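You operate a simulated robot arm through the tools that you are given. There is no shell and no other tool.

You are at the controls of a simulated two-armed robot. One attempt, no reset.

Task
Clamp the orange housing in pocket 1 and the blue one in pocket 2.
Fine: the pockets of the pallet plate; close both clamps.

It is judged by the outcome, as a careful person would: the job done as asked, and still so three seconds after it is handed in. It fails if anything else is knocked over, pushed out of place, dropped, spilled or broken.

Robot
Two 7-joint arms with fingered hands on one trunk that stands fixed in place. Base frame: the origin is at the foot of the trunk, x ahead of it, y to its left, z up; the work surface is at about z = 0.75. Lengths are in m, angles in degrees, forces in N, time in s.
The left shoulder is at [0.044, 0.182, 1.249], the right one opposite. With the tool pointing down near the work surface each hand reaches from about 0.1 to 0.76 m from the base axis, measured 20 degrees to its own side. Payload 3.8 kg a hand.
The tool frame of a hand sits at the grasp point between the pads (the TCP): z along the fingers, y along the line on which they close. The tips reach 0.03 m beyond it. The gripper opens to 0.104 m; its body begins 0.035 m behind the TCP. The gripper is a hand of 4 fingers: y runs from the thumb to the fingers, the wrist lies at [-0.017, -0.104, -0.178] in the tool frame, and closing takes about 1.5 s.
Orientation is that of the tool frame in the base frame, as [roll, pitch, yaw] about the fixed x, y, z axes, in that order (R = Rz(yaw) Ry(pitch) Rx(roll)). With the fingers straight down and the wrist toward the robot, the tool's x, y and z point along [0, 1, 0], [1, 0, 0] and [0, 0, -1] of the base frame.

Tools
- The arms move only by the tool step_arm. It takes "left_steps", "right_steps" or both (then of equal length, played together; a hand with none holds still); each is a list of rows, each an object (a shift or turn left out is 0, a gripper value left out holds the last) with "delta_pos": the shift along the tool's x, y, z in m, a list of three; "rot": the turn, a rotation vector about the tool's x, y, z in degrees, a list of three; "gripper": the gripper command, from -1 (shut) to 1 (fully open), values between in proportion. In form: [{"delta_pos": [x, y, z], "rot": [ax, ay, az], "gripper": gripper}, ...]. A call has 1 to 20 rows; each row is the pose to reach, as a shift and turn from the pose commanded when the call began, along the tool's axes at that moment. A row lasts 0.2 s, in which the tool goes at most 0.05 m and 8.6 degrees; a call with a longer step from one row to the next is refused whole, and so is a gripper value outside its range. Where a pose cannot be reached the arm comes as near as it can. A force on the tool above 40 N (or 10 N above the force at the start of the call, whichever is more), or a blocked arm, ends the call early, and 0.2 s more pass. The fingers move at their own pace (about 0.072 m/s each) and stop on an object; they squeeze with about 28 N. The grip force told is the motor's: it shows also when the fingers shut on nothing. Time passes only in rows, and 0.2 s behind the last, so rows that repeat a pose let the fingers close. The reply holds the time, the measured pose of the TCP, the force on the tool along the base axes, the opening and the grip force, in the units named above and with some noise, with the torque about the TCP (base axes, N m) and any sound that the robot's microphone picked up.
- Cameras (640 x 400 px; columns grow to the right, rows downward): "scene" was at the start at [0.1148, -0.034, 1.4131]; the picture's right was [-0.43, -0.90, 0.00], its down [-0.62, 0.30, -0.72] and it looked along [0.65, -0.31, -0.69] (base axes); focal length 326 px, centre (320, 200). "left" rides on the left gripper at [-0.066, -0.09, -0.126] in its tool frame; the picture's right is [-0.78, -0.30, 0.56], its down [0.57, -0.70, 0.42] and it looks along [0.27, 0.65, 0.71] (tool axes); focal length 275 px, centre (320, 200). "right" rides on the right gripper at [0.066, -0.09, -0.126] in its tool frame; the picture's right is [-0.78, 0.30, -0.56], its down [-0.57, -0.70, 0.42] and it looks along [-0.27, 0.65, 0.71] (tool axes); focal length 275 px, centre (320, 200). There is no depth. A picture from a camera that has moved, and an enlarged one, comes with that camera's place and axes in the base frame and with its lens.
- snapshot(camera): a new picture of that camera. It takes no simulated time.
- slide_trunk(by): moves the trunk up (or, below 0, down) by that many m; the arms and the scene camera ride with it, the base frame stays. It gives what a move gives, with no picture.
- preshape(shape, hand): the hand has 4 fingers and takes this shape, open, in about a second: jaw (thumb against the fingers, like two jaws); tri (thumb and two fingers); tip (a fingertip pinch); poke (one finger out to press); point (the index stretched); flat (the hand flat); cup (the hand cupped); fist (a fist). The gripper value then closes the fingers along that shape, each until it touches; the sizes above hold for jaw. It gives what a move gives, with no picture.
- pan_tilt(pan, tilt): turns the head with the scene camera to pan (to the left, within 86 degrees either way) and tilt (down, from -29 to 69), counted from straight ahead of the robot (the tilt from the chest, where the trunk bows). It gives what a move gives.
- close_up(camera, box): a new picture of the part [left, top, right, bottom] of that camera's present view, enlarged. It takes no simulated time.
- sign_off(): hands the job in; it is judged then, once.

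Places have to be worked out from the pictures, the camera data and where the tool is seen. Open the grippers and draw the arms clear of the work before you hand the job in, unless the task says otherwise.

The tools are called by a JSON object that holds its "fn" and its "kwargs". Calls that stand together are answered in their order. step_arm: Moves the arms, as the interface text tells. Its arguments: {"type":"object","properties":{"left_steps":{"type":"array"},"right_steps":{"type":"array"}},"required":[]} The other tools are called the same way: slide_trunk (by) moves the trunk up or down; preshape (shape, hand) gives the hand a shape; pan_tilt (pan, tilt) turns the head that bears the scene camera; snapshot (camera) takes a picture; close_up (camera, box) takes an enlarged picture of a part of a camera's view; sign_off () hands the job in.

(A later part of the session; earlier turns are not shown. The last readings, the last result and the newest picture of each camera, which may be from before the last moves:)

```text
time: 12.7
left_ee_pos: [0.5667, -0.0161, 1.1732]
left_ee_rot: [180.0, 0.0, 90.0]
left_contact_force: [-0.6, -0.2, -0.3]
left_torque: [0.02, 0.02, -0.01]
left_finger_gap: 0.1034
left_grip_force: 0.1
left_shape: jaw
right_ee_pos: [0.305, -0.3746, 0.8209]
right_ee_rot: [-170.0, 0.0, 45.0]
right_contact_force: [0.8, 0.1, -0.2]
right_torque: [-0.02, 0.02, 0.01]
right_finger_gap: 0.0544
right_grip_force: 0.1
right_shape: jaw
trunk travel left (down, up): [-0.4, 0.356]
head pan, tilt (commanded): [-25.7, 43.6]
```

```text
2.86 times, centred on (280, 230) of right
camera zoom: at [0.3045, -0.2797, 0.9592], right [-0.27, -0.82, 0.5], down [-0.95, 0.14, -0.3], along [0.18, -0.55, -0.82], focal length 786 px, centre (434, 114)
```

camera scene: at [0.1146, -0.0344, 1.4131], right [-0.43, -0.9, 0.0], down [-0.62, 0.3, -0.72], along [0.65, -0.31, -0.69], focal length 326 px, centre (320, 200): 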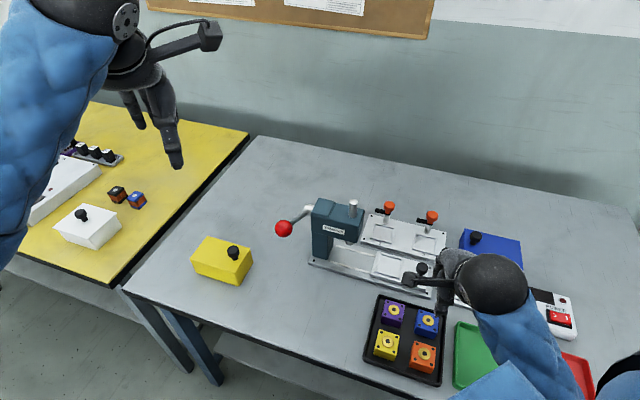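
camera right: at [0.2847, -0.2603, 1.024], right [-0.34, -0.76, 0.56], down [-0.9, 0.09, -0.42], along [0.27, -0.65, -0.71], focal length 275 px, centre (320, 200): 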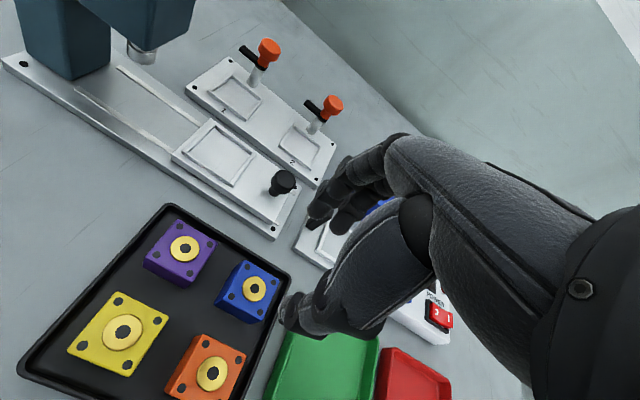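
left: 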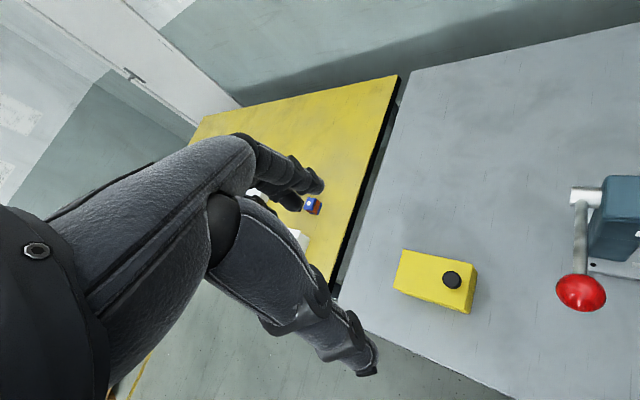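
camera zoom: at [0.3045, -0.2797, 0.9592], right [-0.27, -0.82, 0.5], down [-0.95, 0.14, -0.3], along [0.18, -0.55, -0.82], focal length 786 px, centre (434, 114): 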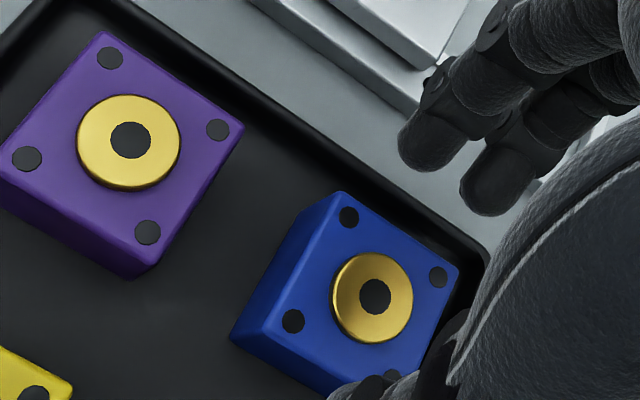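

Ray-casting shows index/middle/pinky at tool x ≈ +10/−10/−30 mm, so I shift the hand 9 mm along tool x so that the middle finger is centred on the block and the pinky touches it (keeps it clear of the clamp post later). Then I descend part way.

{"fn": "step_arm", "kwargs": {"right_steps": [{"delta_pos": [0.0045, 0, 0]}, {"delta_pos": [0.0088, 0, 0]}, {"delta_pos": [0.0088, 0.0017, 0.0098]}, {"delta_pos": [0.0088, 0.0035, 0.0197]}, {"delta_pos": [0.0088, 0.0035, 0.0197]}]}}

{"fn": "close_up", "kwargs": {"camera": "right", "box": [200, 160, 360, 300]}}

{"fn": "close_up", "kwargs": {"camera": "scene", "box": [384, 285, 480, 345]}}

```text
time: 13.9
left_ee_pos: [0.5678, -0.0155, 1.1735]
left_ee_rot: [179.9, 0.0, 89.9]
left_contact_force: [0.0, 0.2, -0.5]
left_torque: [-0.03, 0.0, 0.01]
left_finger_gap: 0.1036
left_grip_force: 0.1
left_shape: jaw
right_ee_pos: [0.3116, -0.3677, 0.8013]
right_ee_rot: [-170.1, 0.0, 45.1]
right_contact_force: [-0.1, 0.1, 0.3]
right_torque: [-0.01, 0.01, -0.01]
right_finger_gap: 0.0546
right_grip_force: 0.1
right_shape: jaw
trunk travel left (down, up): [-0.4, 0.356]
head pan, tilt (commanded): [-25.7, 43.6]
```

```text
2.86 times, centred on (280, 230) of right
camera zoom: at [0.3098, -0.2732, 0.9395], right [-0.27, -0.82, 0.5], down [-0.95, 0.14, -0.3], along [0.18, -0.55, -0.81], focal length 786 px, centre (434, 114)
```

zoom: 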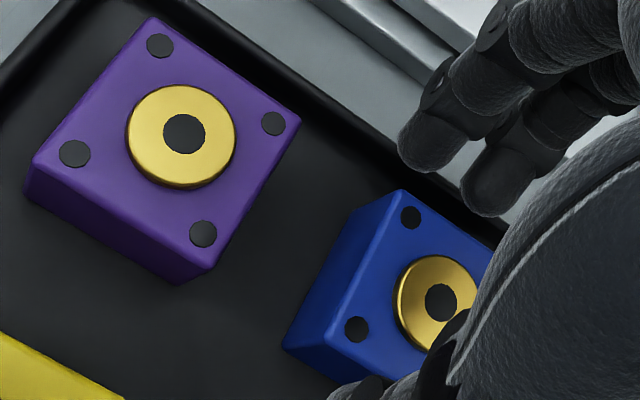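

```text
6.67 times, centred on (432, 315) of scene
camera zoom: at [0.1147, -0.034, 1.4131], right [-0.43, -0.9, 0.0], down [-0.62, 0.3, -0.72], along [0.65, -0.31, -0.69], focal length 2174 px, centre (-427, -567)
```

zoom: 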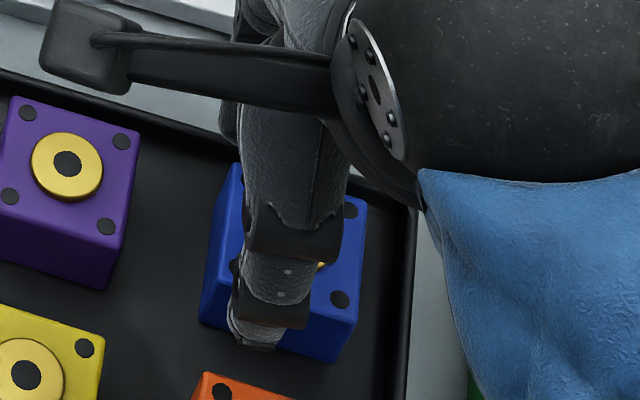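

Blue still triangulates to (0.301, -0.371); the fingers straddle it properly. I descend the last 12 mm in small rows.

{"fn": "step_arm", "kwargs": {"right_steps": [{"delta_pos": [0, 0.0007, 0.0039]}, {"delta_pos": [0, 0.0012, 0.0069]}, {"delta_pos": [0, 0.0017, 0.0099]}, {"delta_pos": [0, 0.0021, 0.0118]}, {"delta_pos": [0, 0.0021, 0.0118]}]}}

{"fn": "close_up", "kwargs": {"camera": "right", "box": [240, 160, 360, 260]}}

{"fn": "close_up", "kwargs": {"camera": "scene", "box": [400, 295, 464, 335]}}

```text
time: 15.1
left_ee_pos: [0.5664, -0.0152, 1.1739]
left_ee_rot: [179.9, 0.0, 90.1]
left_contact_force: [-0.8, 0.3, 0.1]
left_torque: [0.0, 0.01, -0.01]
left_finger_gap: 0.1035
left_grip_force: 0.0
left_shape: jaw
right_ee_pos: [0.312, -0.3677, 0.7924]
right_ee_rot: [-170.7, 0.0, 44.9]
right_contact_force: [-0.7, -5.8, 25.0]
right_torque: [-0.64, -0.64, -0.17]
right_finger_gap: 0.0536
right_grip_force: 0.1
right_shape: jaw
trunk travel left (down, up): [-0.4, 0.356]
head pan, tilt (commanded): [-25.7, 43.6]
```

```text
4.00 times, centred on (300, 210) of right
camera zoom: at [0.3099, -0.2729, 0.9295], right [-0.28, -0.82, 0.5], down [-0.94, 0.13, -0.31], along [0.18, -0.56, -0.81], focal length 1101 px, centre (400, 160)
```

zoom: 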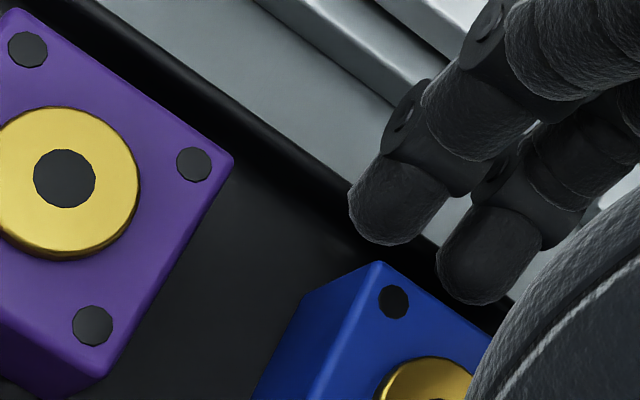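

```text
10.00 times, centred on (432, 315) of scene
camera zoom: at [0.1132, -0.0331, 1.4135], right [-0.43, -0.9, 0.0], down [-0.62, 0.3, -0.73], along [0.65, -0.32, -0.69], focal length 3261 px, centre (-800, -950)
```

zoom: 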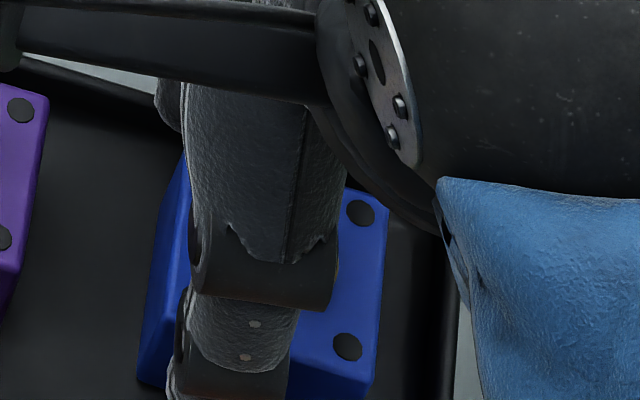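

25 N upward with the torque at the finger side: the fingertips landed on the tray rim. I back up 6.5 mm at once and narrow the jaw to hug the block above the rim.

{"fn": "step_arm", "kwargs": {"right_steps": [{"delta_pos": [0, -0.0011, -0.0064]}, {"delta_pos": [0, -0.0011, -0.0064], "gripper": -0.15}, {"delta_pos": [0, -0.0011, -0.0064], "gripper": -0.15}, {"delta_pos": [0, -0.0011, -0.0064], "gripper": -0.15}, {"delta_pos": [0, -0.0011, -0.0064], "gripper": -0.15}]}}

{"fn": "close_up", "kwargs": {"camera": "right", "box": [240, 180, 360, 280]}}

{"fn": "close_up", "kwargs": {"camera": "scene", "box": [384, 290, 464, 340]}}

```text
time: 16.3
left_ee_pos: [0.567, -0.0169, 1.1737]
left_ee_rot: [-179.9, 0.0, 89.9]
left_contact_force: [0.4, -0.5, 0.2]
left_torque: [0.0, 0.05, 0.0]
left_finger_gap: 0.1035
left_grip_force: 0.1
left_shape: jaw
right_ee_pos: [0.3099, -0.3668, 0.7947]
right_ee_rot: [-170.0, 0.0, 45.0]
right_contact_force: [0.0, 0.0, 0.3]
right_torque: [0.0, 0.0, -0.02]
right_finger_gap: 0.0447
right_grip_force: 0.1
right_shape: jaw
trunk travel left (down, up): [-0.4, 0.356]
head pan, tilt (commanded): [-25.7, 43.6]
```

```text
4.00 times, centred on (300, 230) of right
camera zoom: at [0.3098, -0.2724, 0.9333], right [-0.27, -0.82, 0.5], down [-0.95, 0.14, -0.3], along [0.18, -0.55, -0.82], focal length 1101 px, centre (400, 80)
```

zoom: 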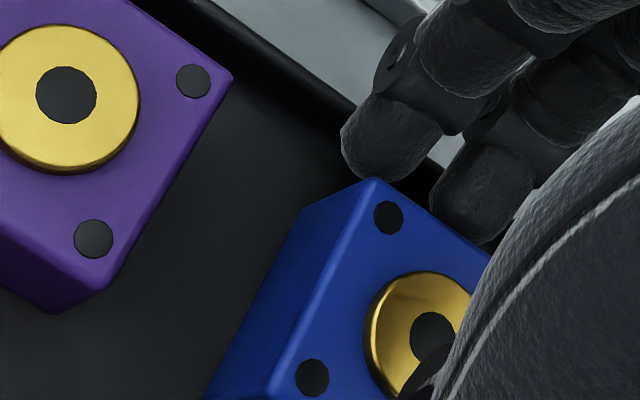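

```text
8.00 times, centred on (424, 315) of scene
camera zoom: at [0.1149, -0.034, 1.4131], right [-0.43, -0.9, 0.0], down [-0.62, 0.3, -0.72], along [0.65, -0.31, -0.69], focal length 2608 px, centre (-512, -720)
```

zoom: 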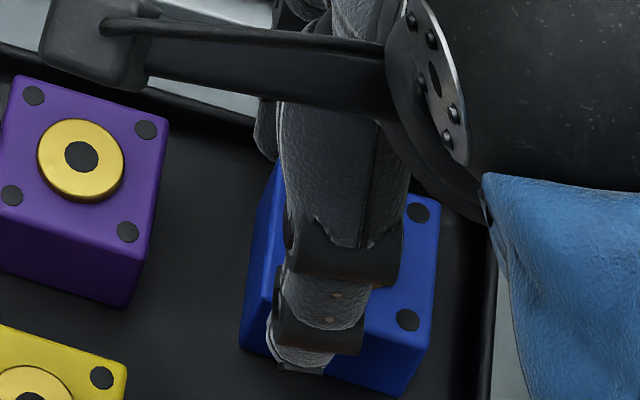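

No contact now; fingers and thumb hug the block above rim height. I drag it about 7.5 mm away from the rim (toward the free middle of the tray) so the fingers will fit between block and rim.

{"fn": "step_arm", "kwargs": {"right_steps": [{"delta_pos": [0, -0.002, 0.0004]}, {"delta_pos": [0, -0.004, 0.0007]}, {"delta_pos": [0, -0.006, 0.001]}, {"delta_pos": [0, -0.0076, 0.0013]}, {"delta_pos": [0, -0.0076, 0.0013]}]}}

{"fn": "close_up", "kwargs": {"camera": "right", "box": [240, 180, 360, 280]}}

{"fn": "close_up", "kwargs": {"camera": "scene", "box": [384, 295, 464, 345]}}

```text
time: 17.5
left_ee_pos: [0.5669, -0.0157, 1.1733]
left_ee_rot: [179.9, 0.0, 90.0]
left_contact_force: [0.2, 0.2, 0.4]
left_torque: [0.03, 0.0, 0.0]
left_finger_gap: 0.1034
left_grip_force: 0.1
left_shape: jaw
right_ee_pos: [0.3061, -0.3626, 0.7956]
right_ee_rot: [-170.1, 0.1, 45.0]
right_contact_force: [-0.1, 0.5, 0.0]
right_torque: [-0.03, 0.01, 0.0]
right_finger_gap: 0.0446
right_grip_force: 0.0
right_shape: jaw
trunk travel left (down, up): [-0.4, 0.356]
head pan, tilt (commanded): [-25.7, 43.6]
```

```text
4.00 times, centred on (300, 230) of right
camera zoom: at [0.3047, -0.2676, 0.9337], right [-0.27, -0.82, 0.5], down [-0.95, 0.14, -0.3], along [0.18, -0.55, -0.81], focal length 1101 px, centre (400, 80)
```

zoom: 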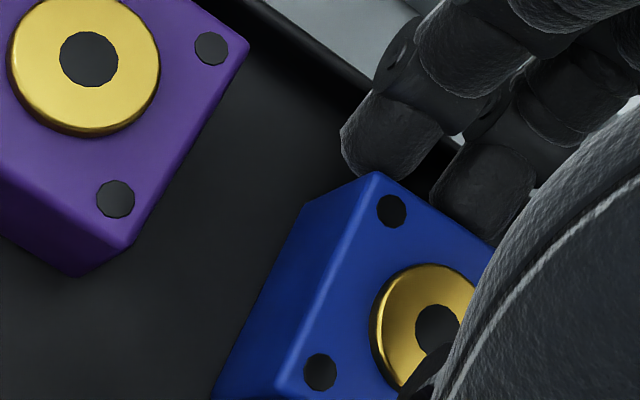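

```text
8.00 times, centred on (424, 320) of scene
camera zoom: at [0.1148, -0.034, 1.4131], right [-0.43, -0.9, 0.0], down [-0.62, 0.3, -0.72], along [0.65, -0.31, -0.69], focal length 2608 px, centre (-512, -760)
```

zoom: 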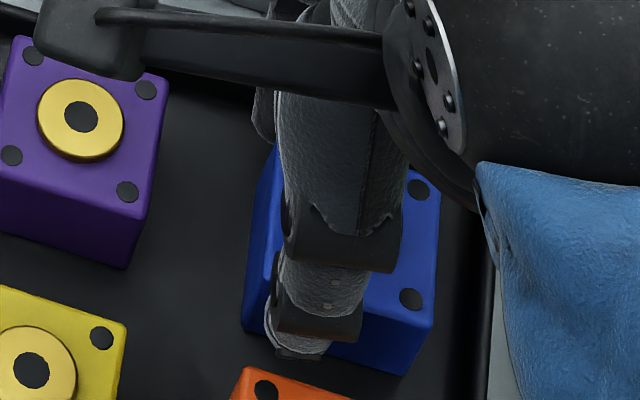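

Blue moved with the hand by about 6.5 mm, leaving room at the rim. I shift 1.5 mm back and descend 7 mm into the slots, watching the force.

{"fn": "step_arm", "kwargs": {"right_steps": [{"delta_pos": [0, 0.0015, -0.0003]}, {"delta_pos": [0, 0.0019, 0.002]}, {"delta_pos": [0, 0.0023, 0.0043]}, {"delta_pos": [0, 0.0027, 0.0066]}, {"delta_pos": [0, 0.0027, 0.0066]}]}}

{"fn": "close_up", "kwargs": {"camera": "right", "box": [240, 180, 360, 280]}}

{"fn": "close_up", "kwargs": {"camera": "scene", "box": [384, 295, 464, 345]}}

```text
time: 18.7
left_ee_pos: [0.5668, -0.0164, 1.1734]
left_ee_rot: [-179.9, 0.0, 90.0]
left_contact_force: [-0.9, 1.2, 0.2]
left_torque: [0.01, 0.0, 0.0]
left_finger_gap: 0.1037
left_grip_force: 0.2
left_shape: jaw
right_ee_pos: [0.3061, -0.3678, 0.7885]
right_ee_rot: [-170.4, 0.6, 45.2]
right_contact_force: [-0.4, -0.1, -0.4]
right_torque: [-0.03, 0.04, -0.03]
right_finger_gap: 0.0448
right_grip_force: 0.0
right_shape: jaw
trunk travel left (down, up): [-0.4, 0.356]
head pan, tilt (commanded): [-25.7, 43.6]
```

```text
4.00 times, centred on (300, 230) of right
camera zoom: at [0.3052, -0.2716, 0.9256], right [-0.27, -0.82, 0.51], down [-0.95, 0.13, -0.3], along [0.18, -0.56, -0.81], focal length 1101 px, centre (400, 80)
```

zoom: 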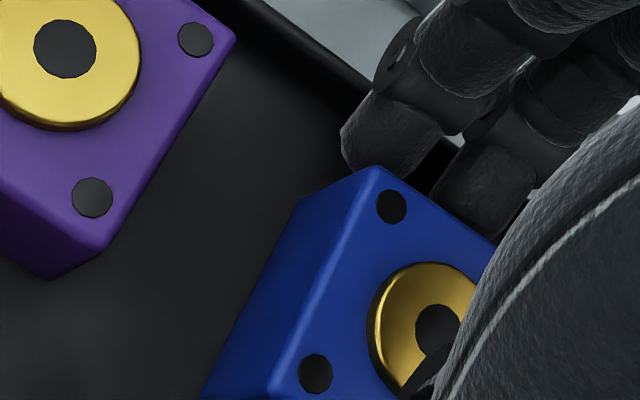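

```text
8.00 times, centred on (424, 320) of scene
camera zoom: at [0.1147, -0.0339, 1.4131], right [-0.43, -0.9, 0.0], down [-0.62, 0.3, -0.72], along [0.65, -0.31, -0.69], focal length 2608 px, centre (-512, -760)
```

zoom: 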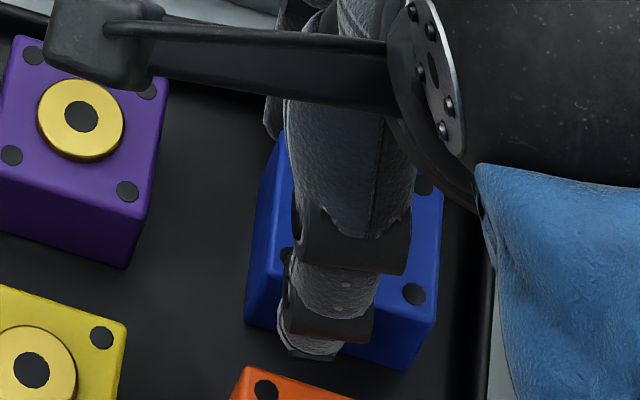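

The reading shows the hand ~4 mm off in y with a small orientation drift; I hold a moment and re-read before gripping.

{"fn": "step_arm", "kwargs": {"right_steps": [{"delta_pos": [0, 0, 0]}, {"delta_pos": [0, 0, 0]}]}}

{"fn": "close_up", "kwargs": {"camera": "scene", "box": [384, 295, 464, 345]}}

```text
time: 19.3
left_ee_pos: [0.566, -0.0169, 1.1738]
left_ee_rot: [-180.0, -0.1, 90.0]
left_contact_force: [-0.3, -0.3, -0.8]
left_torque: [0.0, 0.0, -0.01]
left_finger_gap: 0.1034
left_grip_force: 0.0
left_shape: jaw
right_ee_pos: [0.3064, -0.3686, 0.7899]
right_ee_rot: [-170.5, 0.6, 45.3]
right_contact_force: [0.0, -0.5, 0.2]
right_torque: [0.03, 0.0, -0.05]
right_finger_gap: 0.045
right_grip_force: 0.0
right_shape: jaw
trunk travel left (down, up): [-0.4, 0.356]
head pan, tilt (commanded): [-25.7, 43.6]
```

```text
8.00 times, centred on (424, 320) of scene
camera zoom: at [0.1148, -0.034, 1.4131], right [-0.43, -0.9, 0.0], down [-0.62, 0.3, -0.72], along [0.65, -0.31, -0.69], focal length 2608 px, centre (-512, -760)
```

zoom: 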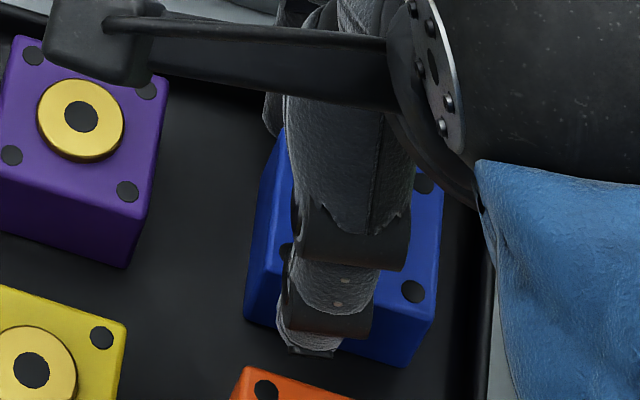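

The pose is at the arm's reach edge, but the geometry still suits: thumb touching, fingers ~2–3 mm off the block. I close the grip here and check.

{"fn": "step_arm", "kwargs": {"right_steps": [{"gripper": -0.3}, {"gripper": -0.6}, {"gripper": -1}, {"gripper": -1}, {"gripper": -1}, {"gripper": -1}]}}

{"fn": "close_up", "kwargs": {"camera": "right", "box": [240, 180, 360, 280]}}

{"fn": "close_up", "kwargs": {"camera": "scene", "box": [384, 295, 464, 345]}}

```text
time: 20.7
left_ee_pos: [0.5673, -0.0154, 1.1728]
left_ee_rot: [179.9, 0.1, 90.1]
left_contact_force: [0.3, 0.4, -0.1]
left_torque: [-0.01, -0.02, -0.01]
left_finger_gap: 0.1038
left_grip_force: 0.0
left_shape: jaw
right_ee_pos: [0.3083, -0.3689, 0.7898]
right_ee_rot: [-170.7, 0.6, 45.2]
right_contact_force: [-0.2, -0.5, 0.1]
right_torque: [-0.04, 0.04, 0.02]
right_finger_gap: 0.037
right_grip_force: 28.1
right_shape: jaw
trunk travel left (down, up): [-0.4, 0.356]
head pan, tilt (commanded): [-25.7, 43.6]
```

```text
4.00 times, centred on (300, 230) of right
camera zoom: at [0.3064, -0.272, 0.9266], right [-0.27, -0.82, 0.51], down [-0.95, 0.13, -0.3], along [0.18, -0.56, -0.81], focal length 1101 px, centre (400, 80)
```

zoom: 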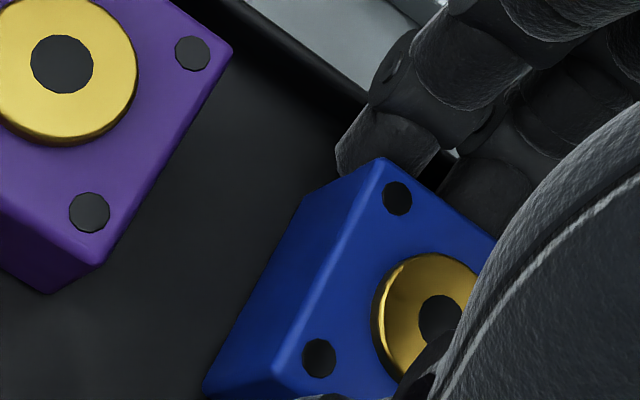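

```text
8.00 times, centred on (424, 320) of scene
camera zoom: at [0.1149, -0.034, 1.4131], right [-0.43, -0.9, 0.0], down [-0.62, 0.3, -0.72], along [0.65, -0.31, -0.69], focal length 2608 px, centre (-512, -760)
```

zoom: 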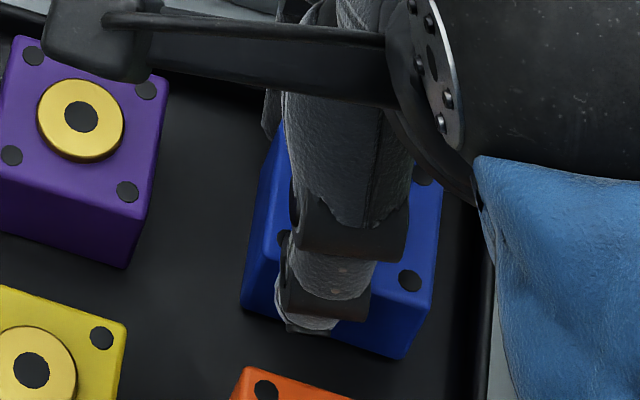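

Gripped: gap 37 mm, 28 N. I lift slowly 35 mm and check that the block comes along level.

{"fn": "step_arm", "kwargs": {"right_steps": [{"delta_pos": [0, -0.0009, -0.0049]}, {"delta_pos": [0, -0.0021, -0.0118]}, {"delta_pos": [0, -0.0038, -0.0217]}, {"delta_pos": [0, -0.0061, -0.0345]}, {"delta_pos": [0, -0.0061, -0.0345]}]}}

{"fn": "snapshot", "kwargs": {"camera": "right"}}

{"fn": "close_up", "kwargs": {"camera": "scene", "box": [376, 270, 472, 345]}}

```text
time: 21.9
left_ee_pos: [0.5671, -0.0167, 1.174]
left_ee_rot: [-180.0, 0.0, 90.0]
left_contact_force: [-0.5, 0.7, -0.4]
left_torque: [0.04, -0.01, 0.01]
left_finger_gap: 0.1037
left_grip_force: 0.1
left_shape: jaw
right_ee_pos: [0.3016, -0.3739, 0.8218]
right_ee_rot: [-170.7, 2.1, 45.6]
right_contact_force: [0.4, 0.4, -1.1]
right_torque: [0.02, -0.03, 0.01]
right_finger_gap: 0.0374
right_grip_force: 27.8
right_shape: jaw
trunk travel left (down, up): [-0.4, 0.356]
head pan, tilt (commanded): [-25.7, 43.6]
```

```text
taken
camera right: at [0.3015, -0.2745, 0.958], right [-0.26, -0.81, 0.53], down [-0.95, 0.11, -0.28], along [0.17, -0.58, -0.8], focal length 275 px, centre (320, 200)
```

right: 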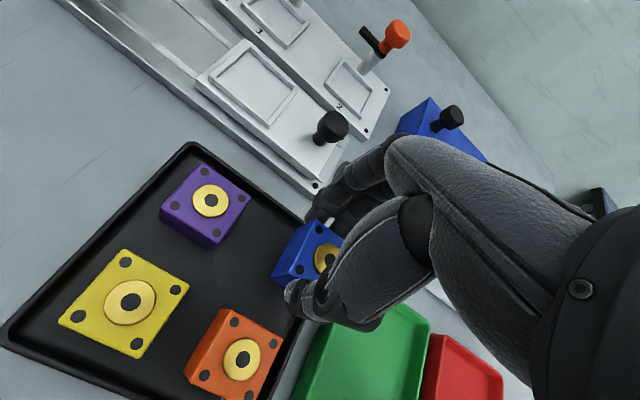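

```text
5.33 times, centred on (424, 308) of scene
camera zoom: at [0.1149, -0.0341, 1.413], right [-0.43, -0.9, 0.0], down [-0.62, 0.3, -0.72], along [0.65, -0.31, -0.69], focal length 1739 px, centre (-235, -373)
```

zoom: 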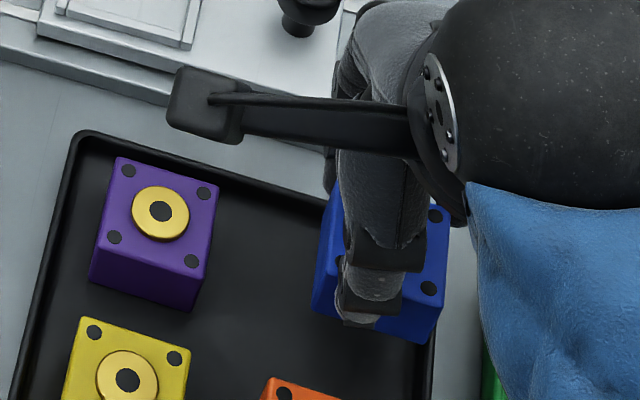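

The block is held and clear. The arm is at its reach edge in this yaw, so I raise and move away from the body while turning about the vertical to yaw 135 (keeping the tilt).

{"fn": "step_arm", "kwargs": {"right_steps": [{"delta_pos": [0, -0.0052, -0.0295], "rot": [0, -1.42, -8.08]}, {"delta_pos": [0, -0.0104, -0.0591], "rot": [0, -2.85, -16.15]}, {"delta_pos": [0, 0.0045, -0.0896], "rot": [0, -4.27, -24.23]}, {"delta_pos": [-0.001, 0.0341, -0.0948], "rot": [0, -5.69, -32.3]}, {"delta_pos": [-0.0021, 0.0607, -0.0995], "rot": [0, -7.12, -40.38]}, {"delta_pos": [-0.0021, 0.0607, -0.0995], "rot": [0, -8.54, -48.45]}, {"delta_pos": [-0.0021, 0.0607, -0.0995], "rot": [0, -9.97, -56.53]}, {"delta_pos": [-0.0021, 0.0607, -0.0995], "rot": [0, -11.39, -64.6]}, {"delta_pos": [-0.0021, 0.0607, -0.0995], "rot": [0, -12.81, -72.68]}, {"delta_pos": [-0.0021, 0.0607, -0.0995], "rot": [0, -14.24, -80.76]}, {"delta_pos": [-0.0021, 0.0607, -0.0995], "rot": [0, -15.63, -88.63]}, {"delta_pos": [-0.0021, 0.0607, -0.0995], "rot": [0, -15.63, -88.63]}]}}

{"fn": "snapshot", "kwargs": {"camera": "right"}}

{"fn": "snapshot", "kwargs": {"camera": "scene"}}

```text
time: 24.5
left_ee_pos: [0.568, -0.0166, 1.1741]
left_ee_rot: [180.0, 0.0, 90.0]
left_contact_force: [0.4, 0.8, -0.3]
left_torque: [0.0, -0.01, 0.0]
left_finger_gap: 0.1038
left_grip_force: 0.1
left_shape: jaw
right_ee_pos: [0.3591, -0.4184, 0.9093]
right_ee_rot: [-170.0, 0.1, 135.1]
right_contact_force: [-0.2, 0.5, -1.5]
right_torque: [-0.02, -0.03, 0.02]
right_finger_gap: 0.0371
right_grip_force: 28.4
right_shape: jaw
trunk travel left (down, up): [-0.4, 0.356]
head pan, tilt (commanded): [-25.7, 43.6]
```

```text
taken
camera right: at [0.2658, -0.4188, 1.0487], right [0.82, -0.27, 0.5], down [-0.13, -0.95, -0.3], along [0.55, 0.18, -0.82], focal length 275 px, centre (320, 200)
```

right: 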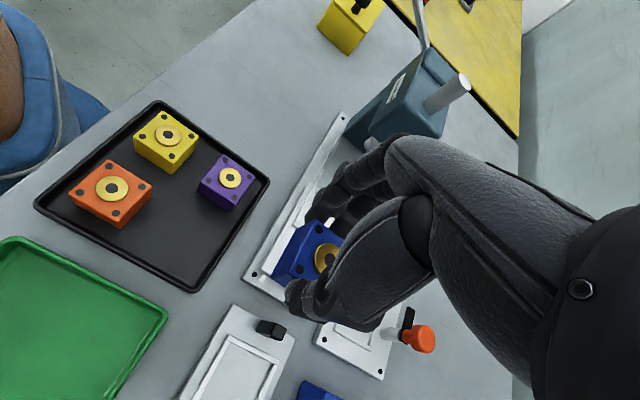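

```text
taken
camera scene: at [0.1148, -0.034, 1.4131], right [-0.43, -0.9, 0.0], down [-0.62, 0.3, -0.72], along [0.65, -0.31, -0.69], focal length 326 px, centre (320, 200)
```

scene: 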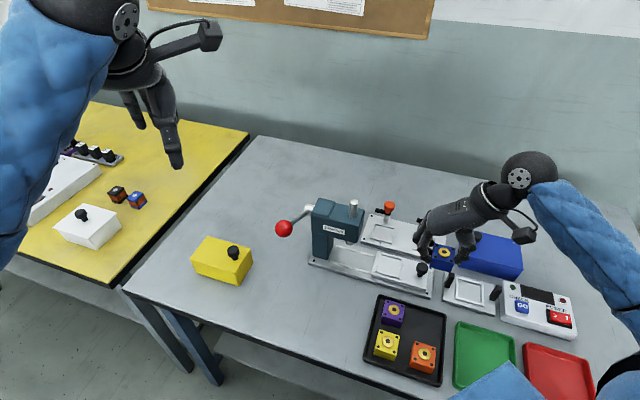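

Pose is now (0.360, -0.420, 0.910), yaw 135. I zoom to see how the block sits in the hand.

{"fn": "close_up", "kwargs": {"camera": "scene", "box": [408, 230, 488, 280]}}

{"fn": "close_up", "kwargs": {"camera": "right", "box": [260, 200, 360, 320]}}

```text
8.00 times, centred on (448, 255) of scene
camera zoom: at [0.1148, -0.034, 1.4131], right [-0.43, -0.9, 0.0], down [-0.62, 0.3, -0.72], along [0.65, -0.31, -0.69], focal length 2608 px, centre (-704, -240)
```

zoom: 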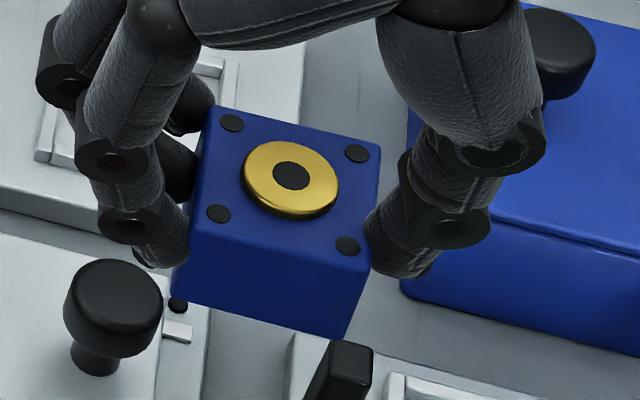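

```text
3.33 times, centred on (310, 260) of right
camera zoom: at [0.2658, -0.4188, 1.0487], right [0.82, -0.27, 0.5], down [-0.13, -0.95, -0.3], along [0.55, 0.18, -0.82], focal length 918 px, centre (353, 0)
```

zoom: 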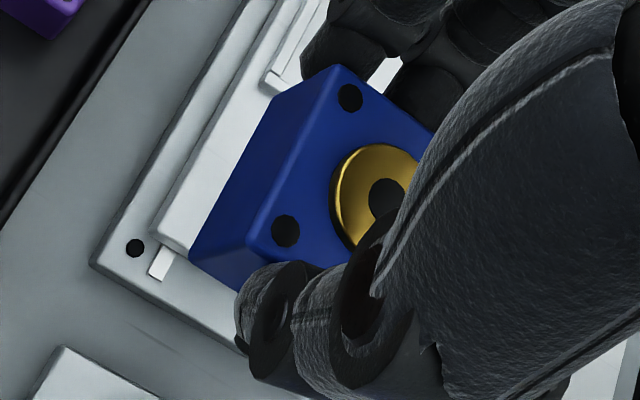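

The block sits level and square to the hand, its centre about 7.5 mm toward the post side from the TCP. I carry it above pocket 2 (≈ (0.472, -0.508)) at safe height and look again.

{"fn": "step_arm", "kwargs": {"right_steps": [{"delta_pos": [-0.035, 0.0041, -0.0007]}, {"delta_pos": [-0.07, 0.0083, -0.0015]}, {"delta_pos": [-0.105, 0.0124, -0.0022]}, {"delta_pos": [-0.1343, 0.0165, -0.0029]}, {"delta_pos": [-0.1343, 0.02, 0.0168]}, {"delta_pos": [-0.1343, 0.0235, 0.0367]}, {"delta_pos": [-0.1343, 0.0235, 0.0367]}]}}

{"fn": "snapshot", "kwargs": {"camera": "right"}}

{"fn": "close_up", "kwargs": {"camera": "scene", "box": [384, 200, 480, 260]}}

```text
time: 26.1
left_ee_pos: [0.5682, -0.0154, 1.1728]
left_ee_rot: [-180.0, 0.0, 90.0]
left_contact_force: [-0.7, 0.7, -0.5]
left_torque: [0.03, 0.01, 0.02]
left_finger_gap: 0.1035
left_grip_force: 0.0
left_shape: jaw
right_ee_pos: [0.4662, -0.5026, 0.8706]
right_ee_rot: [-170.0, 0.0, 134.9]
right_contact_force: [1.0, -0.5, -2.0]
right_torque: [0.02, 0.01, 0.0]
right_finger_gap: 0.0373
right_grip_force: 27.7
right_shape: jaw
trunk travel left (down, up): [-0.4, 0.356]
head pan, tilt (commanded): [-25.7, 43.6]
```

```text
taken
camera right: at [0.372, -0.5021, 1.0095], right [0.82, -0.27, 0.5], down [-0.14, -0.95, -0.3], along [0.55, 0.18, -0.82], focal length 275 px, centre (320, 200)
```

right: 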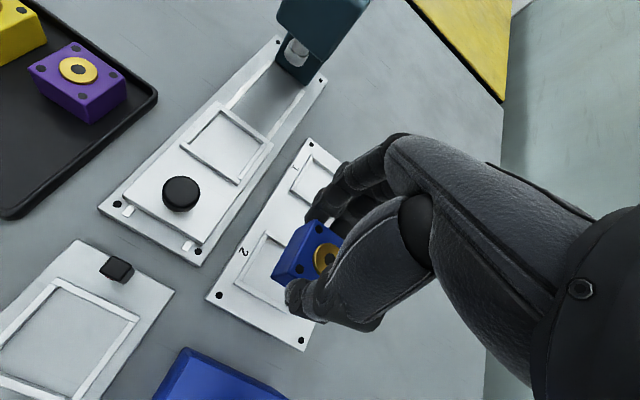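

```text
6.67 times, centred on (432, 230) of scene
camera zoom: at [0.1147, -0.0341, 1.4131], right [-0.43, -0.9, 0.0], down [-0.62, 0.3, -0.72], along [0.65, -0.31, -0.69], focal length 2174 px, centre (-427, 0)
```

zoom: 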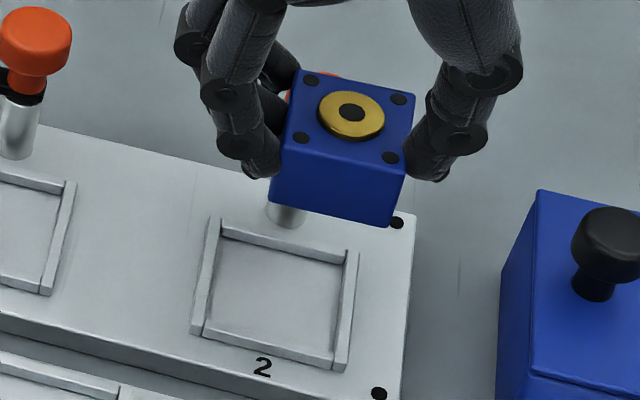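

Good view: the block hovers squarely above pocket 2. I lower to 30 mm above the frame to reduce parallax, then measure the offset.

{"fn": "step_arm", "kwargs": {"right_steps": [{"delta_pos": [0, 0.003, 0.0172]}, {"delta_pos": [0, 0.0061, 0.0345]}, {"delta_pos": [0, 0.0061, 0.0345]}]}}

{"fn": "close_up", "kwargs": {"camera": "scene", "box": [400, 215, 464, 255]}}

{"fn": "close_up", "kwargs": {"camera": "right", "box": [220, 200, 348, 300]}}

```text
time: 26.9
left_ee_pos: [0.5671, -0.0164, 1.1729]
left_ee_rot: [-180.0, 0.0, 90.0]
left_contact_force: [-0.8, -0.6, 0.2]
left_torque: [0.02, -0.01, -0.02]
left_finger_gap: 0.1036
left_grip_force: 0.1
left_shape: jaw
right_ee_pos: [0.4669, -0.5022, 0.8352]
right_ee_rot: [-170.1, -0.1, 135.0]
right_contact_force: [-0.3, -0.4, -1.5]
right_torque: [0.02, 0.04, 0.0]
right_finger_gap: 0.0372
right_grip_force: 28.2
right_shape: jaw
trunk travel left (down, up): [-0.4, 0.356]
head pan, tilt (commanded): [-25.7, 43.6]
```

```text
10.00 times, centred on (432, 235) of scene
camera zoom: at [0.1149, -0.0341, 1.4131], right [-0.43, -0.9, 0.0], down [-0.62, 0.3, -0.72], along [0.65, -0.31, -0.69], focal length 3261 px, centre (-800, -150)
```

zoom: 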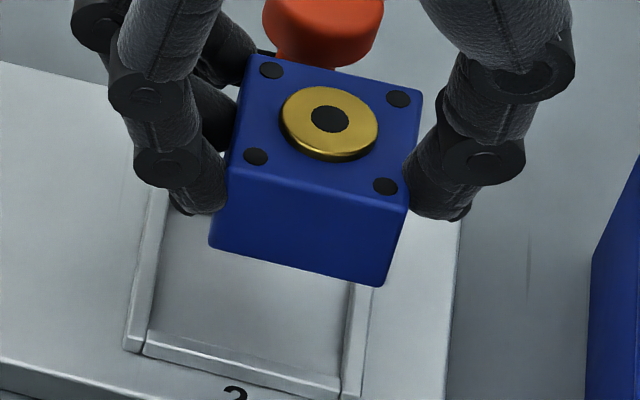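

```text
4.00 times, centred on (284, 250) of right
camera zoom: at [0.3722, -0.5018, 0.9743], right [0.82, -0.27, 0.5], down [-0.14, -0.95, -0.3], along [0.55, 0.18, -0.82], focal length 1101 px, centre (464, 0)
```

zoom: 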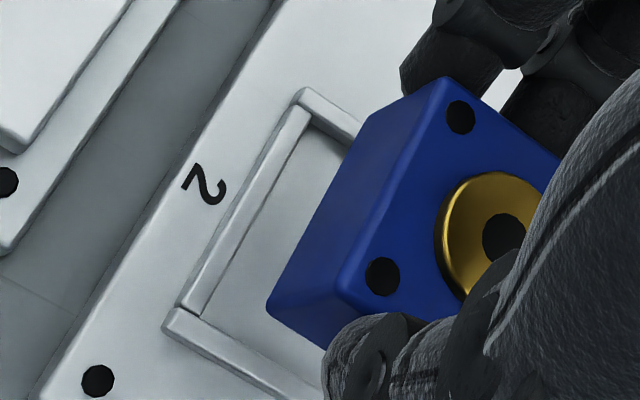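

Both cameras agree: the block must shift about +4 mm along the plate and +1.7 mm toward the post to be centred; pocket is ~48.5 mm vs 42 mm block. I apply that and lower to just above the frame.

{"fn": "step_arm", "kwargs": {"right_steps": [{"delta_pos": [-0.0017, 0.0039, -0.0007]}, {"delta_pos": [-0.0017, 0.0067, 0.0151]}, {"delta_pos": [-0.0017, 0.0091, 0.0288]}, {"delta_pos": [-0.0017, 0.0091, 0.0288]}]}}

{"fn": "close_up", "kwargs": {"camera": "scene", "box": [400, 220, 464, 260]}}

{"fn": "close_up", "kwargs": {"camera": "right", "box": [220, 200, 348, 300]}}

```text
time: 27.9
left_ee_pos: [0.5665, -0.016, 1.1737]
left_ee_rot: [-180.0, 0.0, 90.0]
left_contact_force: [-0.1, 0.0, 0.1]
left_torque: [-0.02, 0.0, -0.03]
left_finger_gap: 0.1038
left_grip_force: 0.1
left_shape: jaw
right_ee_pos: [0.4711, -0.502, 0.8051]
right_ee_rot: [-170.0, 0.1, 134.9]
right_contact_force: [1.4, -0.2, -0.7]
right_torque: [0.02, -0.01, 0.01]
right_finger_gap: 0.0371
right_grip_force: 27.7
right_shape: jaw
trunk travel left (down, up): [-0.4, 0.356]
head pan, tilt (commanded): [-25.7, 43.6]
```

```text
10.00 times, centred on (432, 240) of scene
camera zoom: at [0.1148, -0.0342, 1.4131], right [-0.43, -0.9, 0.0], down [-0.62, 0.3, -0.72], along [0.65, -0.31, -0.69], focal length 3261 px, centre (-800, -200)
```

zoom: 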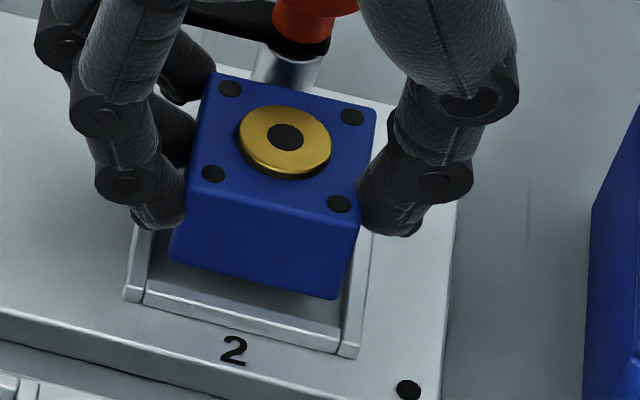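

```text
4.00 times, centred on (284, 250) of right
camera zoom: at [0.3774, -0.5014, 0.9437], right [0.82, -0.27, 0.5], down [-0.14, -0.95, -0.3], along [0.55, 0.18, -0.82], focal length 1101 px, centre (464, 0)
```

zoom: 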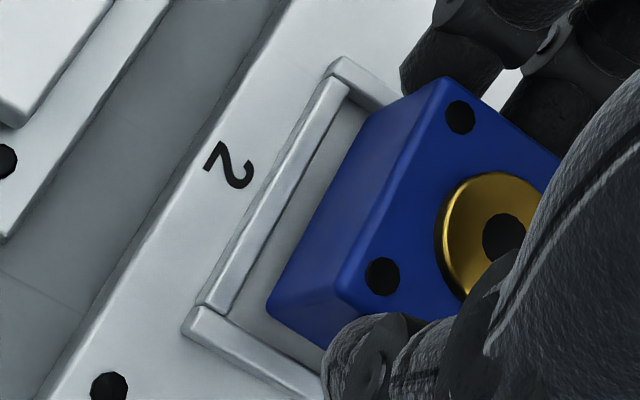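

The block hovers right over the pocket, ~3–4 mm clearance along the plate and ~5 mm at the near side. I shift 1.5 mm toward the near side and lower in small steps until contact.

{"fn": "step_arm", "kwargs": {"right_steps": [{"delta_pos": [0.0015, 0, 0]}, {"delta_pos": [0.0015, 0.0005, 0.003]}, {"delta_pos": [0.0015, 0.001, 0.0059]}, {"delta_pos": [0.0015, 0.001, 0.0059]}]}}

{"fn": "close_up", "kwargs": {"camera": "scene", "box": [400, 225, 464, 265]}}

{"fn": "close_up", "kwargs": {"camera": "right", "box": [220, 200, 348, 300]}}

```text
time: 28.9
left_ee_pos: [0.5677, -0.017, 1.1742]
left_ee_rot: [180.0, 0.0, 90.0]
left_contact_force: [0.1, 0.0, 0.6]
left_torque: [0.01, -0.02, 0.01]
left_finger_gap: 0.1035
left_grip_force: 0.0
left_shape: jaw
right_ee_pos: [0.4694, -0.5, 0.7989]
right_ee_rot: [-170.1, -0.1, 135.0]
right_contact_force: [0.2, -0.6, -1.5]
right_torque: [-0.03, 0.0, -0.03]
right_finger_gap: 0.0371
right_grip_force: 28.5
right_shape: jaw
trunk travel left (down, up): [-0.4, 0.356]
head pan, tilt (commanded): [-25.7, 43.6]
```

```text
10.00 times, centred on (432, 245) of scene
camera zoom: at [0.115, -0.0342, 1.413], right [-0.43, -0.9, 0.0], down [-0.62, 0.3, -0.72], along [0.65, -0.31, -0.69], focal length 3261 px, centre (-800, -250)
```

zoom: 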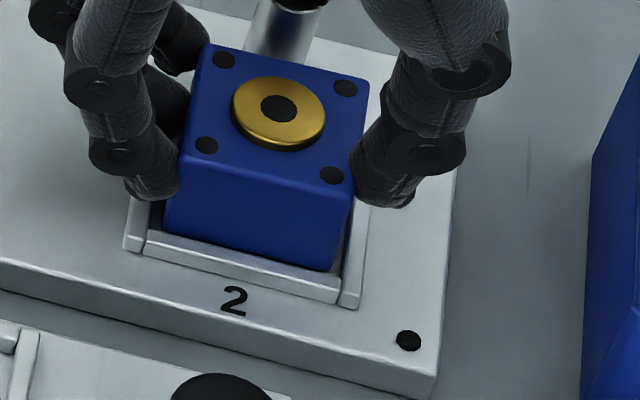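

```text
4.00 times, centred on (284, 250) of right
camera zoom: at [0.376, -0.4999, 0.9378], right [0.82, -0.27, 0.5], down [-0.14, -0.95, -0.3], along [0.55, 0.18, -0.82], focal length 1101 px, centre (464, 0)
```

zoom: 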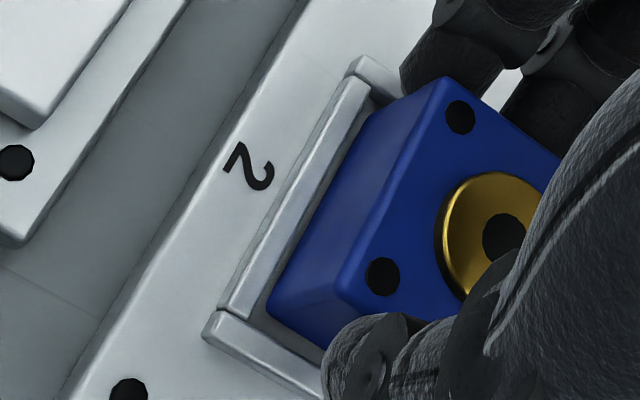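

Looks centred with the block just entering the frame. I continue down 2 mm per row, watching for contact.

{"fn": "step_arm", "kwargs": {"right_steps": [{"delta_pos": [0, 0.0003, 0.002]}, {"delta_pos": [0, 0.0005, 0.003]}, {"delta_pos": [0, 0.0005, 0.003]}]}}

{"fn": "close_up", "kwargs": {"camera": "scene", "box": [400, 225, 464, 265]}}

```text
time: 29.7
left_ee_pos: [0.5667, -0.016, 1.1736]
left_ee_rot: [-180.0, 0.1, 90.0]
left_contact_force: [-0.2, 0.5, 0.0]
left_torque: [-0.01, -0.02, 0.02]
left_finger_gap: 0.1036
left_grip_force: 0.0
left_shape: jaw
right_ee_pos: [0.4709, -0.5004, 0.7974]
right_ee_rot: [-170.0, 0.2, 135.0]
right_contact_force: [-0.6, -0.3, 0.9]
right_torque: [0.0, -0.03, 0.0]
right_finger_gap: 0.037
right_grip_force: 27.5
right_shape: jaw
trunk travel left (down, up): [-0.4, 0.356]
head pan, tilt (commanded): [-25.7, 43.6]
```

```text
10.00 times, centred on (432, 245) of scene
camera zoom: at [0.1147, -0.0339, 1.4131], right [-0.43, -0.9, 0.0], down [-0.62, 0.3, -0.72], along [0.65, -0.31, -0.69], focal length 3261 px, centre (-800, -250)
```

zoom: 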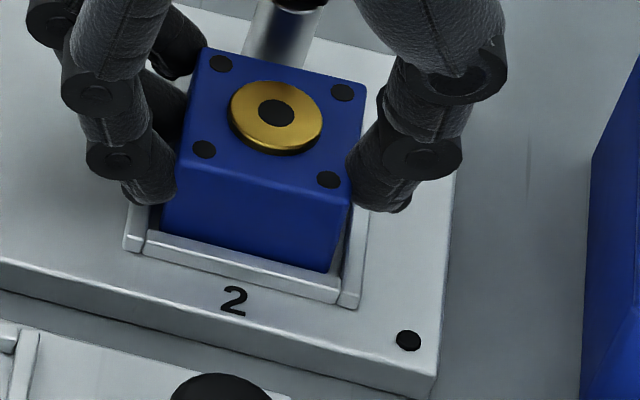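

Contact force appears (+2.4 N) at the expected seating height, block inside the frame. I open the fingers gently here and look before retreating.

{"fn": "step_arm", "kwargs": {"right_steps": [{"gripper": -0.2}, {"gripper": -0.1}, {"gripper": 0.05}, {"gripper": 0.2}, {"gripper": 0.2}]}}

{"fn": "close_up", "kwargs": {"camera": "scene", "box": [400, 215, 464, 265]}}

{"fn": "close_up", "kwargs": {"camera": "right", "box": [220, 200, 348, 300]}}

```text
time: 30.9
left_ee_pos: [0.5671, -0.0169, 1.1723]
left_ee_rot: [180.0, 0.1, 89.9]
left_contact_force: [-0.5, 0.0, -0.3]
left_torque: [0.02, 0.02, -0.03]
left_finger_gap: 0.1036
left_grip_force: 0.0
left_shape: jaw
right_ee_pos: [0.4709, -0.4998, 0.7964]
right_ee_rot: [-170.0, 0.0, 135.0]
right_contact_force: [-0.5, 1.0, -0.9]
right_torque: [0.02, 0.03, -0.01]
right_finger_gap: 0.062
right_grip_force: 0.0
right_shape: jaw
trunk travel left (down, up): [-0.4, 0.356]
head pan, tilt (commanded): [-25.7, 43.6]
```

```text
8.00 times, centred on (432, 240) of scene
camera zoom: at [0.1148, -0.034, 1.4131], right [-0.43, -0.9, 0.0], down [-0.62, 0.3, -0.72], along [0.65, -0.31, -0.69], focal length 2608 px, centre (-576, -120)
```

zoom: 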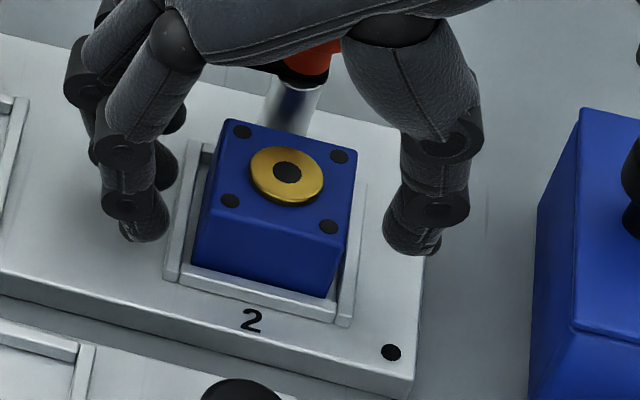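

```text
4.00 times, centred on (284, 250) of right
camera zoom: at [0.3761, -0.4997, 0.9352], right [0.82, -0.27, 0.5], down [-0.14, -0.95, -0.3], along [0.55, 0.18, -0.82], focal length 1101 px, centre (464, 0)
```

zoom: 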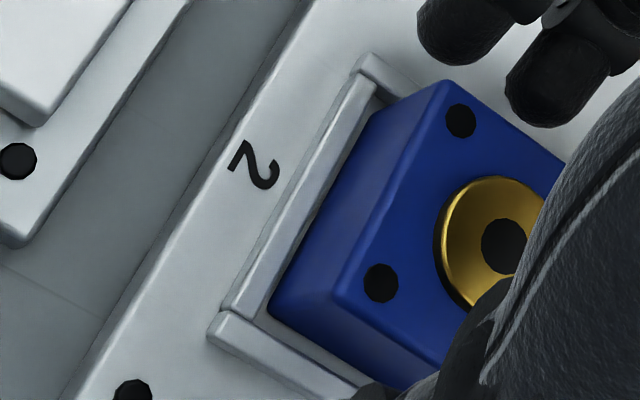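

Blue sits inside pocket 2's frame. I retreat straight up and bring the hand (same yaw and tilt) over the orange housing for inspection.

{"fn": "step_arm", "kwargs": {"right_steps": [{"delta_pos": [0, -0.0052, -0.0295]}, {"delta_pos": [0, -0.0122, -0.069]}, {"delta_pos": [0, -0.0174, -0.0985]}, {"delta_pos": [0.042, -0.0204, -0.098], "gripper": 0.0}, {"delta_pos": [0.084, -0.0235, -0.0974]}, {"delta_pos": [0.126, -0.0265, -0.0969]}, {"delta_pos": [0.168, -0.0296, -0.0964]}, {"delta_pos": [0.21, -0.0326, -0.0959]}, {"delta_pos": [0.252, -0.0357, -0.0953]}, {"delta_pos": [0.2912, -0.0385, -0.0948]}, {"delta_pos": [0.2912, -0.0385, -0.0948]}]}}

{"fn": "snapshot", "kwargs": {"camera": "right"}}

{"fn": "snapshot", "kwargs": {"camera": "scene"}}

{"fn": "close_up", "kwargs": {"camera": "scene", "box": [400, 205, 464, 255]}}

```text
time: 33.3
left_ee_pos: [0.5676, -0.0163, 1.1739]
left_ee_rot: [180.0, 0.0, 89.9]
left_contact_force: [0.1, -0.1, -0.2]
left_torque: [-0.01, -0.02, -0.02]
left_finger_gap: 0.1036
left_grip_force: 0.0
left_shape: jaw
right_ee_pos: [0.2504, -0.3078, 0.8958]
right_ee_rot: [-170.0, 0.0, 135.1]
right_contact_force: [-0.1, 0.8, 0.0]
right_torque: [-0.01, 0.0, 0.03]
right_finger_gap: 0.0525
right_grip_force: 0.0
right_shape: jaw
trunk travel left (down, up): [-0.4, 0.356]
head pan, tilt (commanded): [-25.7, 43.6]
```

```text
taken
camera right: at [0.156, -0.3066, 1.0345], right [0.82, -0.27, 0.5], down [-0.14, -0.95, -0.3], along [0.55, 0.18, -0.82], focal length 275 px, centre (320, 200)
```

right: 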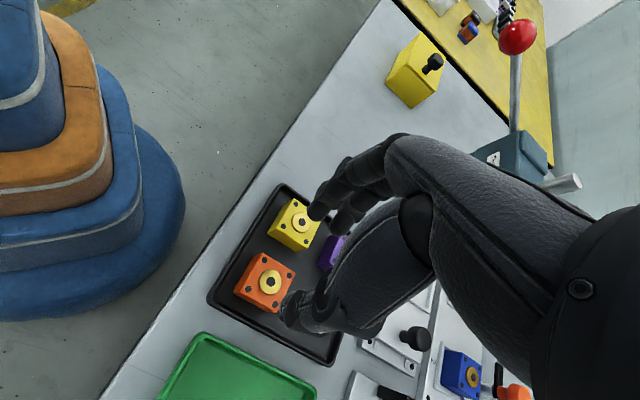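

```text
taken
camera scene: at [0.1152, -0.0343, 1.413], right [-0.43, -0.9, 0.0], down [-0.62, 0.3, -0.72], along [0.65, -0.31, -0.69], focal length 326 px, centre (320, 200)
```

scene: 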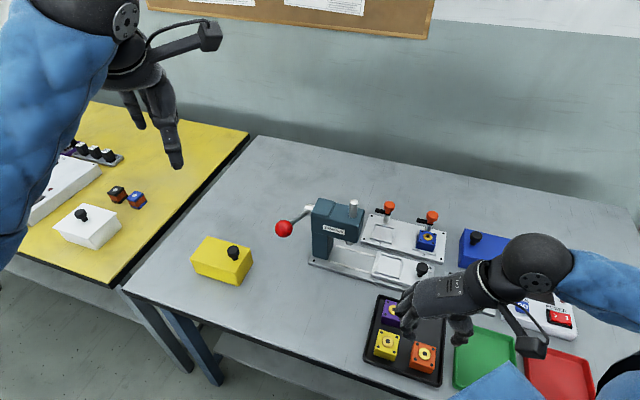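

```text
8.00 times, centred on (432, 230) of scene
camera zoom: at [0.1152, -0.0343, 1.413], right [-0.43, -0.9, 0.0], down [-0.62, 0.3, -0.72], along [0.65, -0.31, -0.69], focal length 2608 px, centre (-576, -40)
```

zoom: 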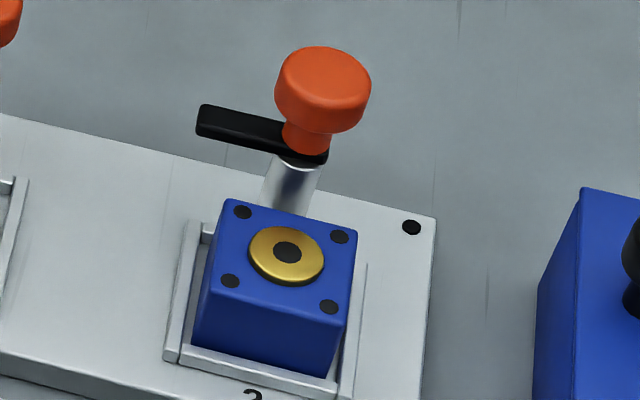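

Blue is well seated in pocket 2. Now I zoom on orange, its rim gap and the fingers.

{"fn": "close_up", "kwargs": {"camera": "right", "box": [210, 180, 350, 330]}}

{"fn": "close_up", "kwargs": {"camera": "scene", "box": [368, 290, 480, 390]}}

```text
2.67 times, centred on (280, 255) of right
camera zoom: at [0.156, -0.3066, 1.0345], right [0.82, -0.27, 0.5], down [-0.14, -0.95, -0.3], along [0.55, 0.18, -0.82], focal length 734 px, centre (427, 53)
```

zoom: 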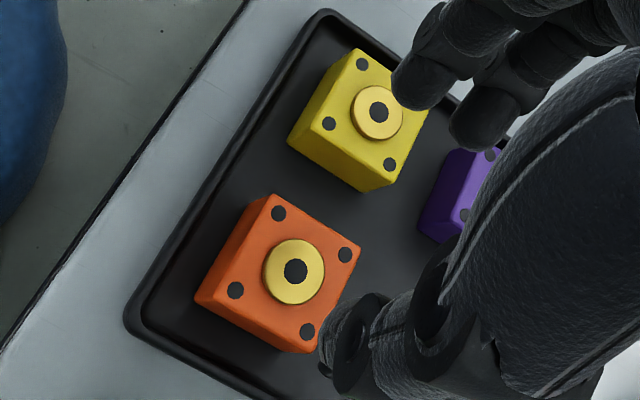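

```text
4.00 times, centred on (424, 340) of scene
camera zoom: at [0.1152, -0.0343, 1.413], right [-0.43, -0.9, 0.0], down [-0.62, 0.3, -0.72], along [0.65, -0.31, -0.69], focal length 1304 px, centre (-96, -360)
```

zoom: 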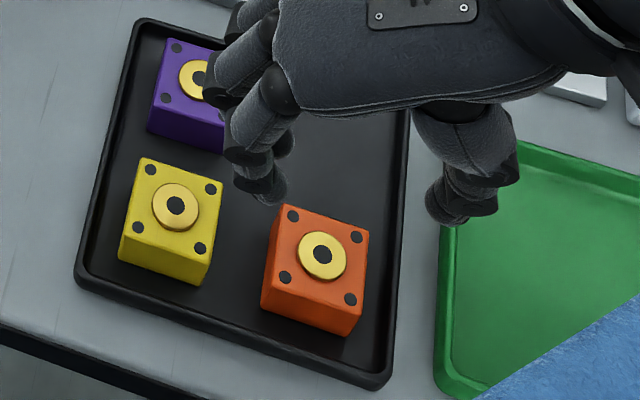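

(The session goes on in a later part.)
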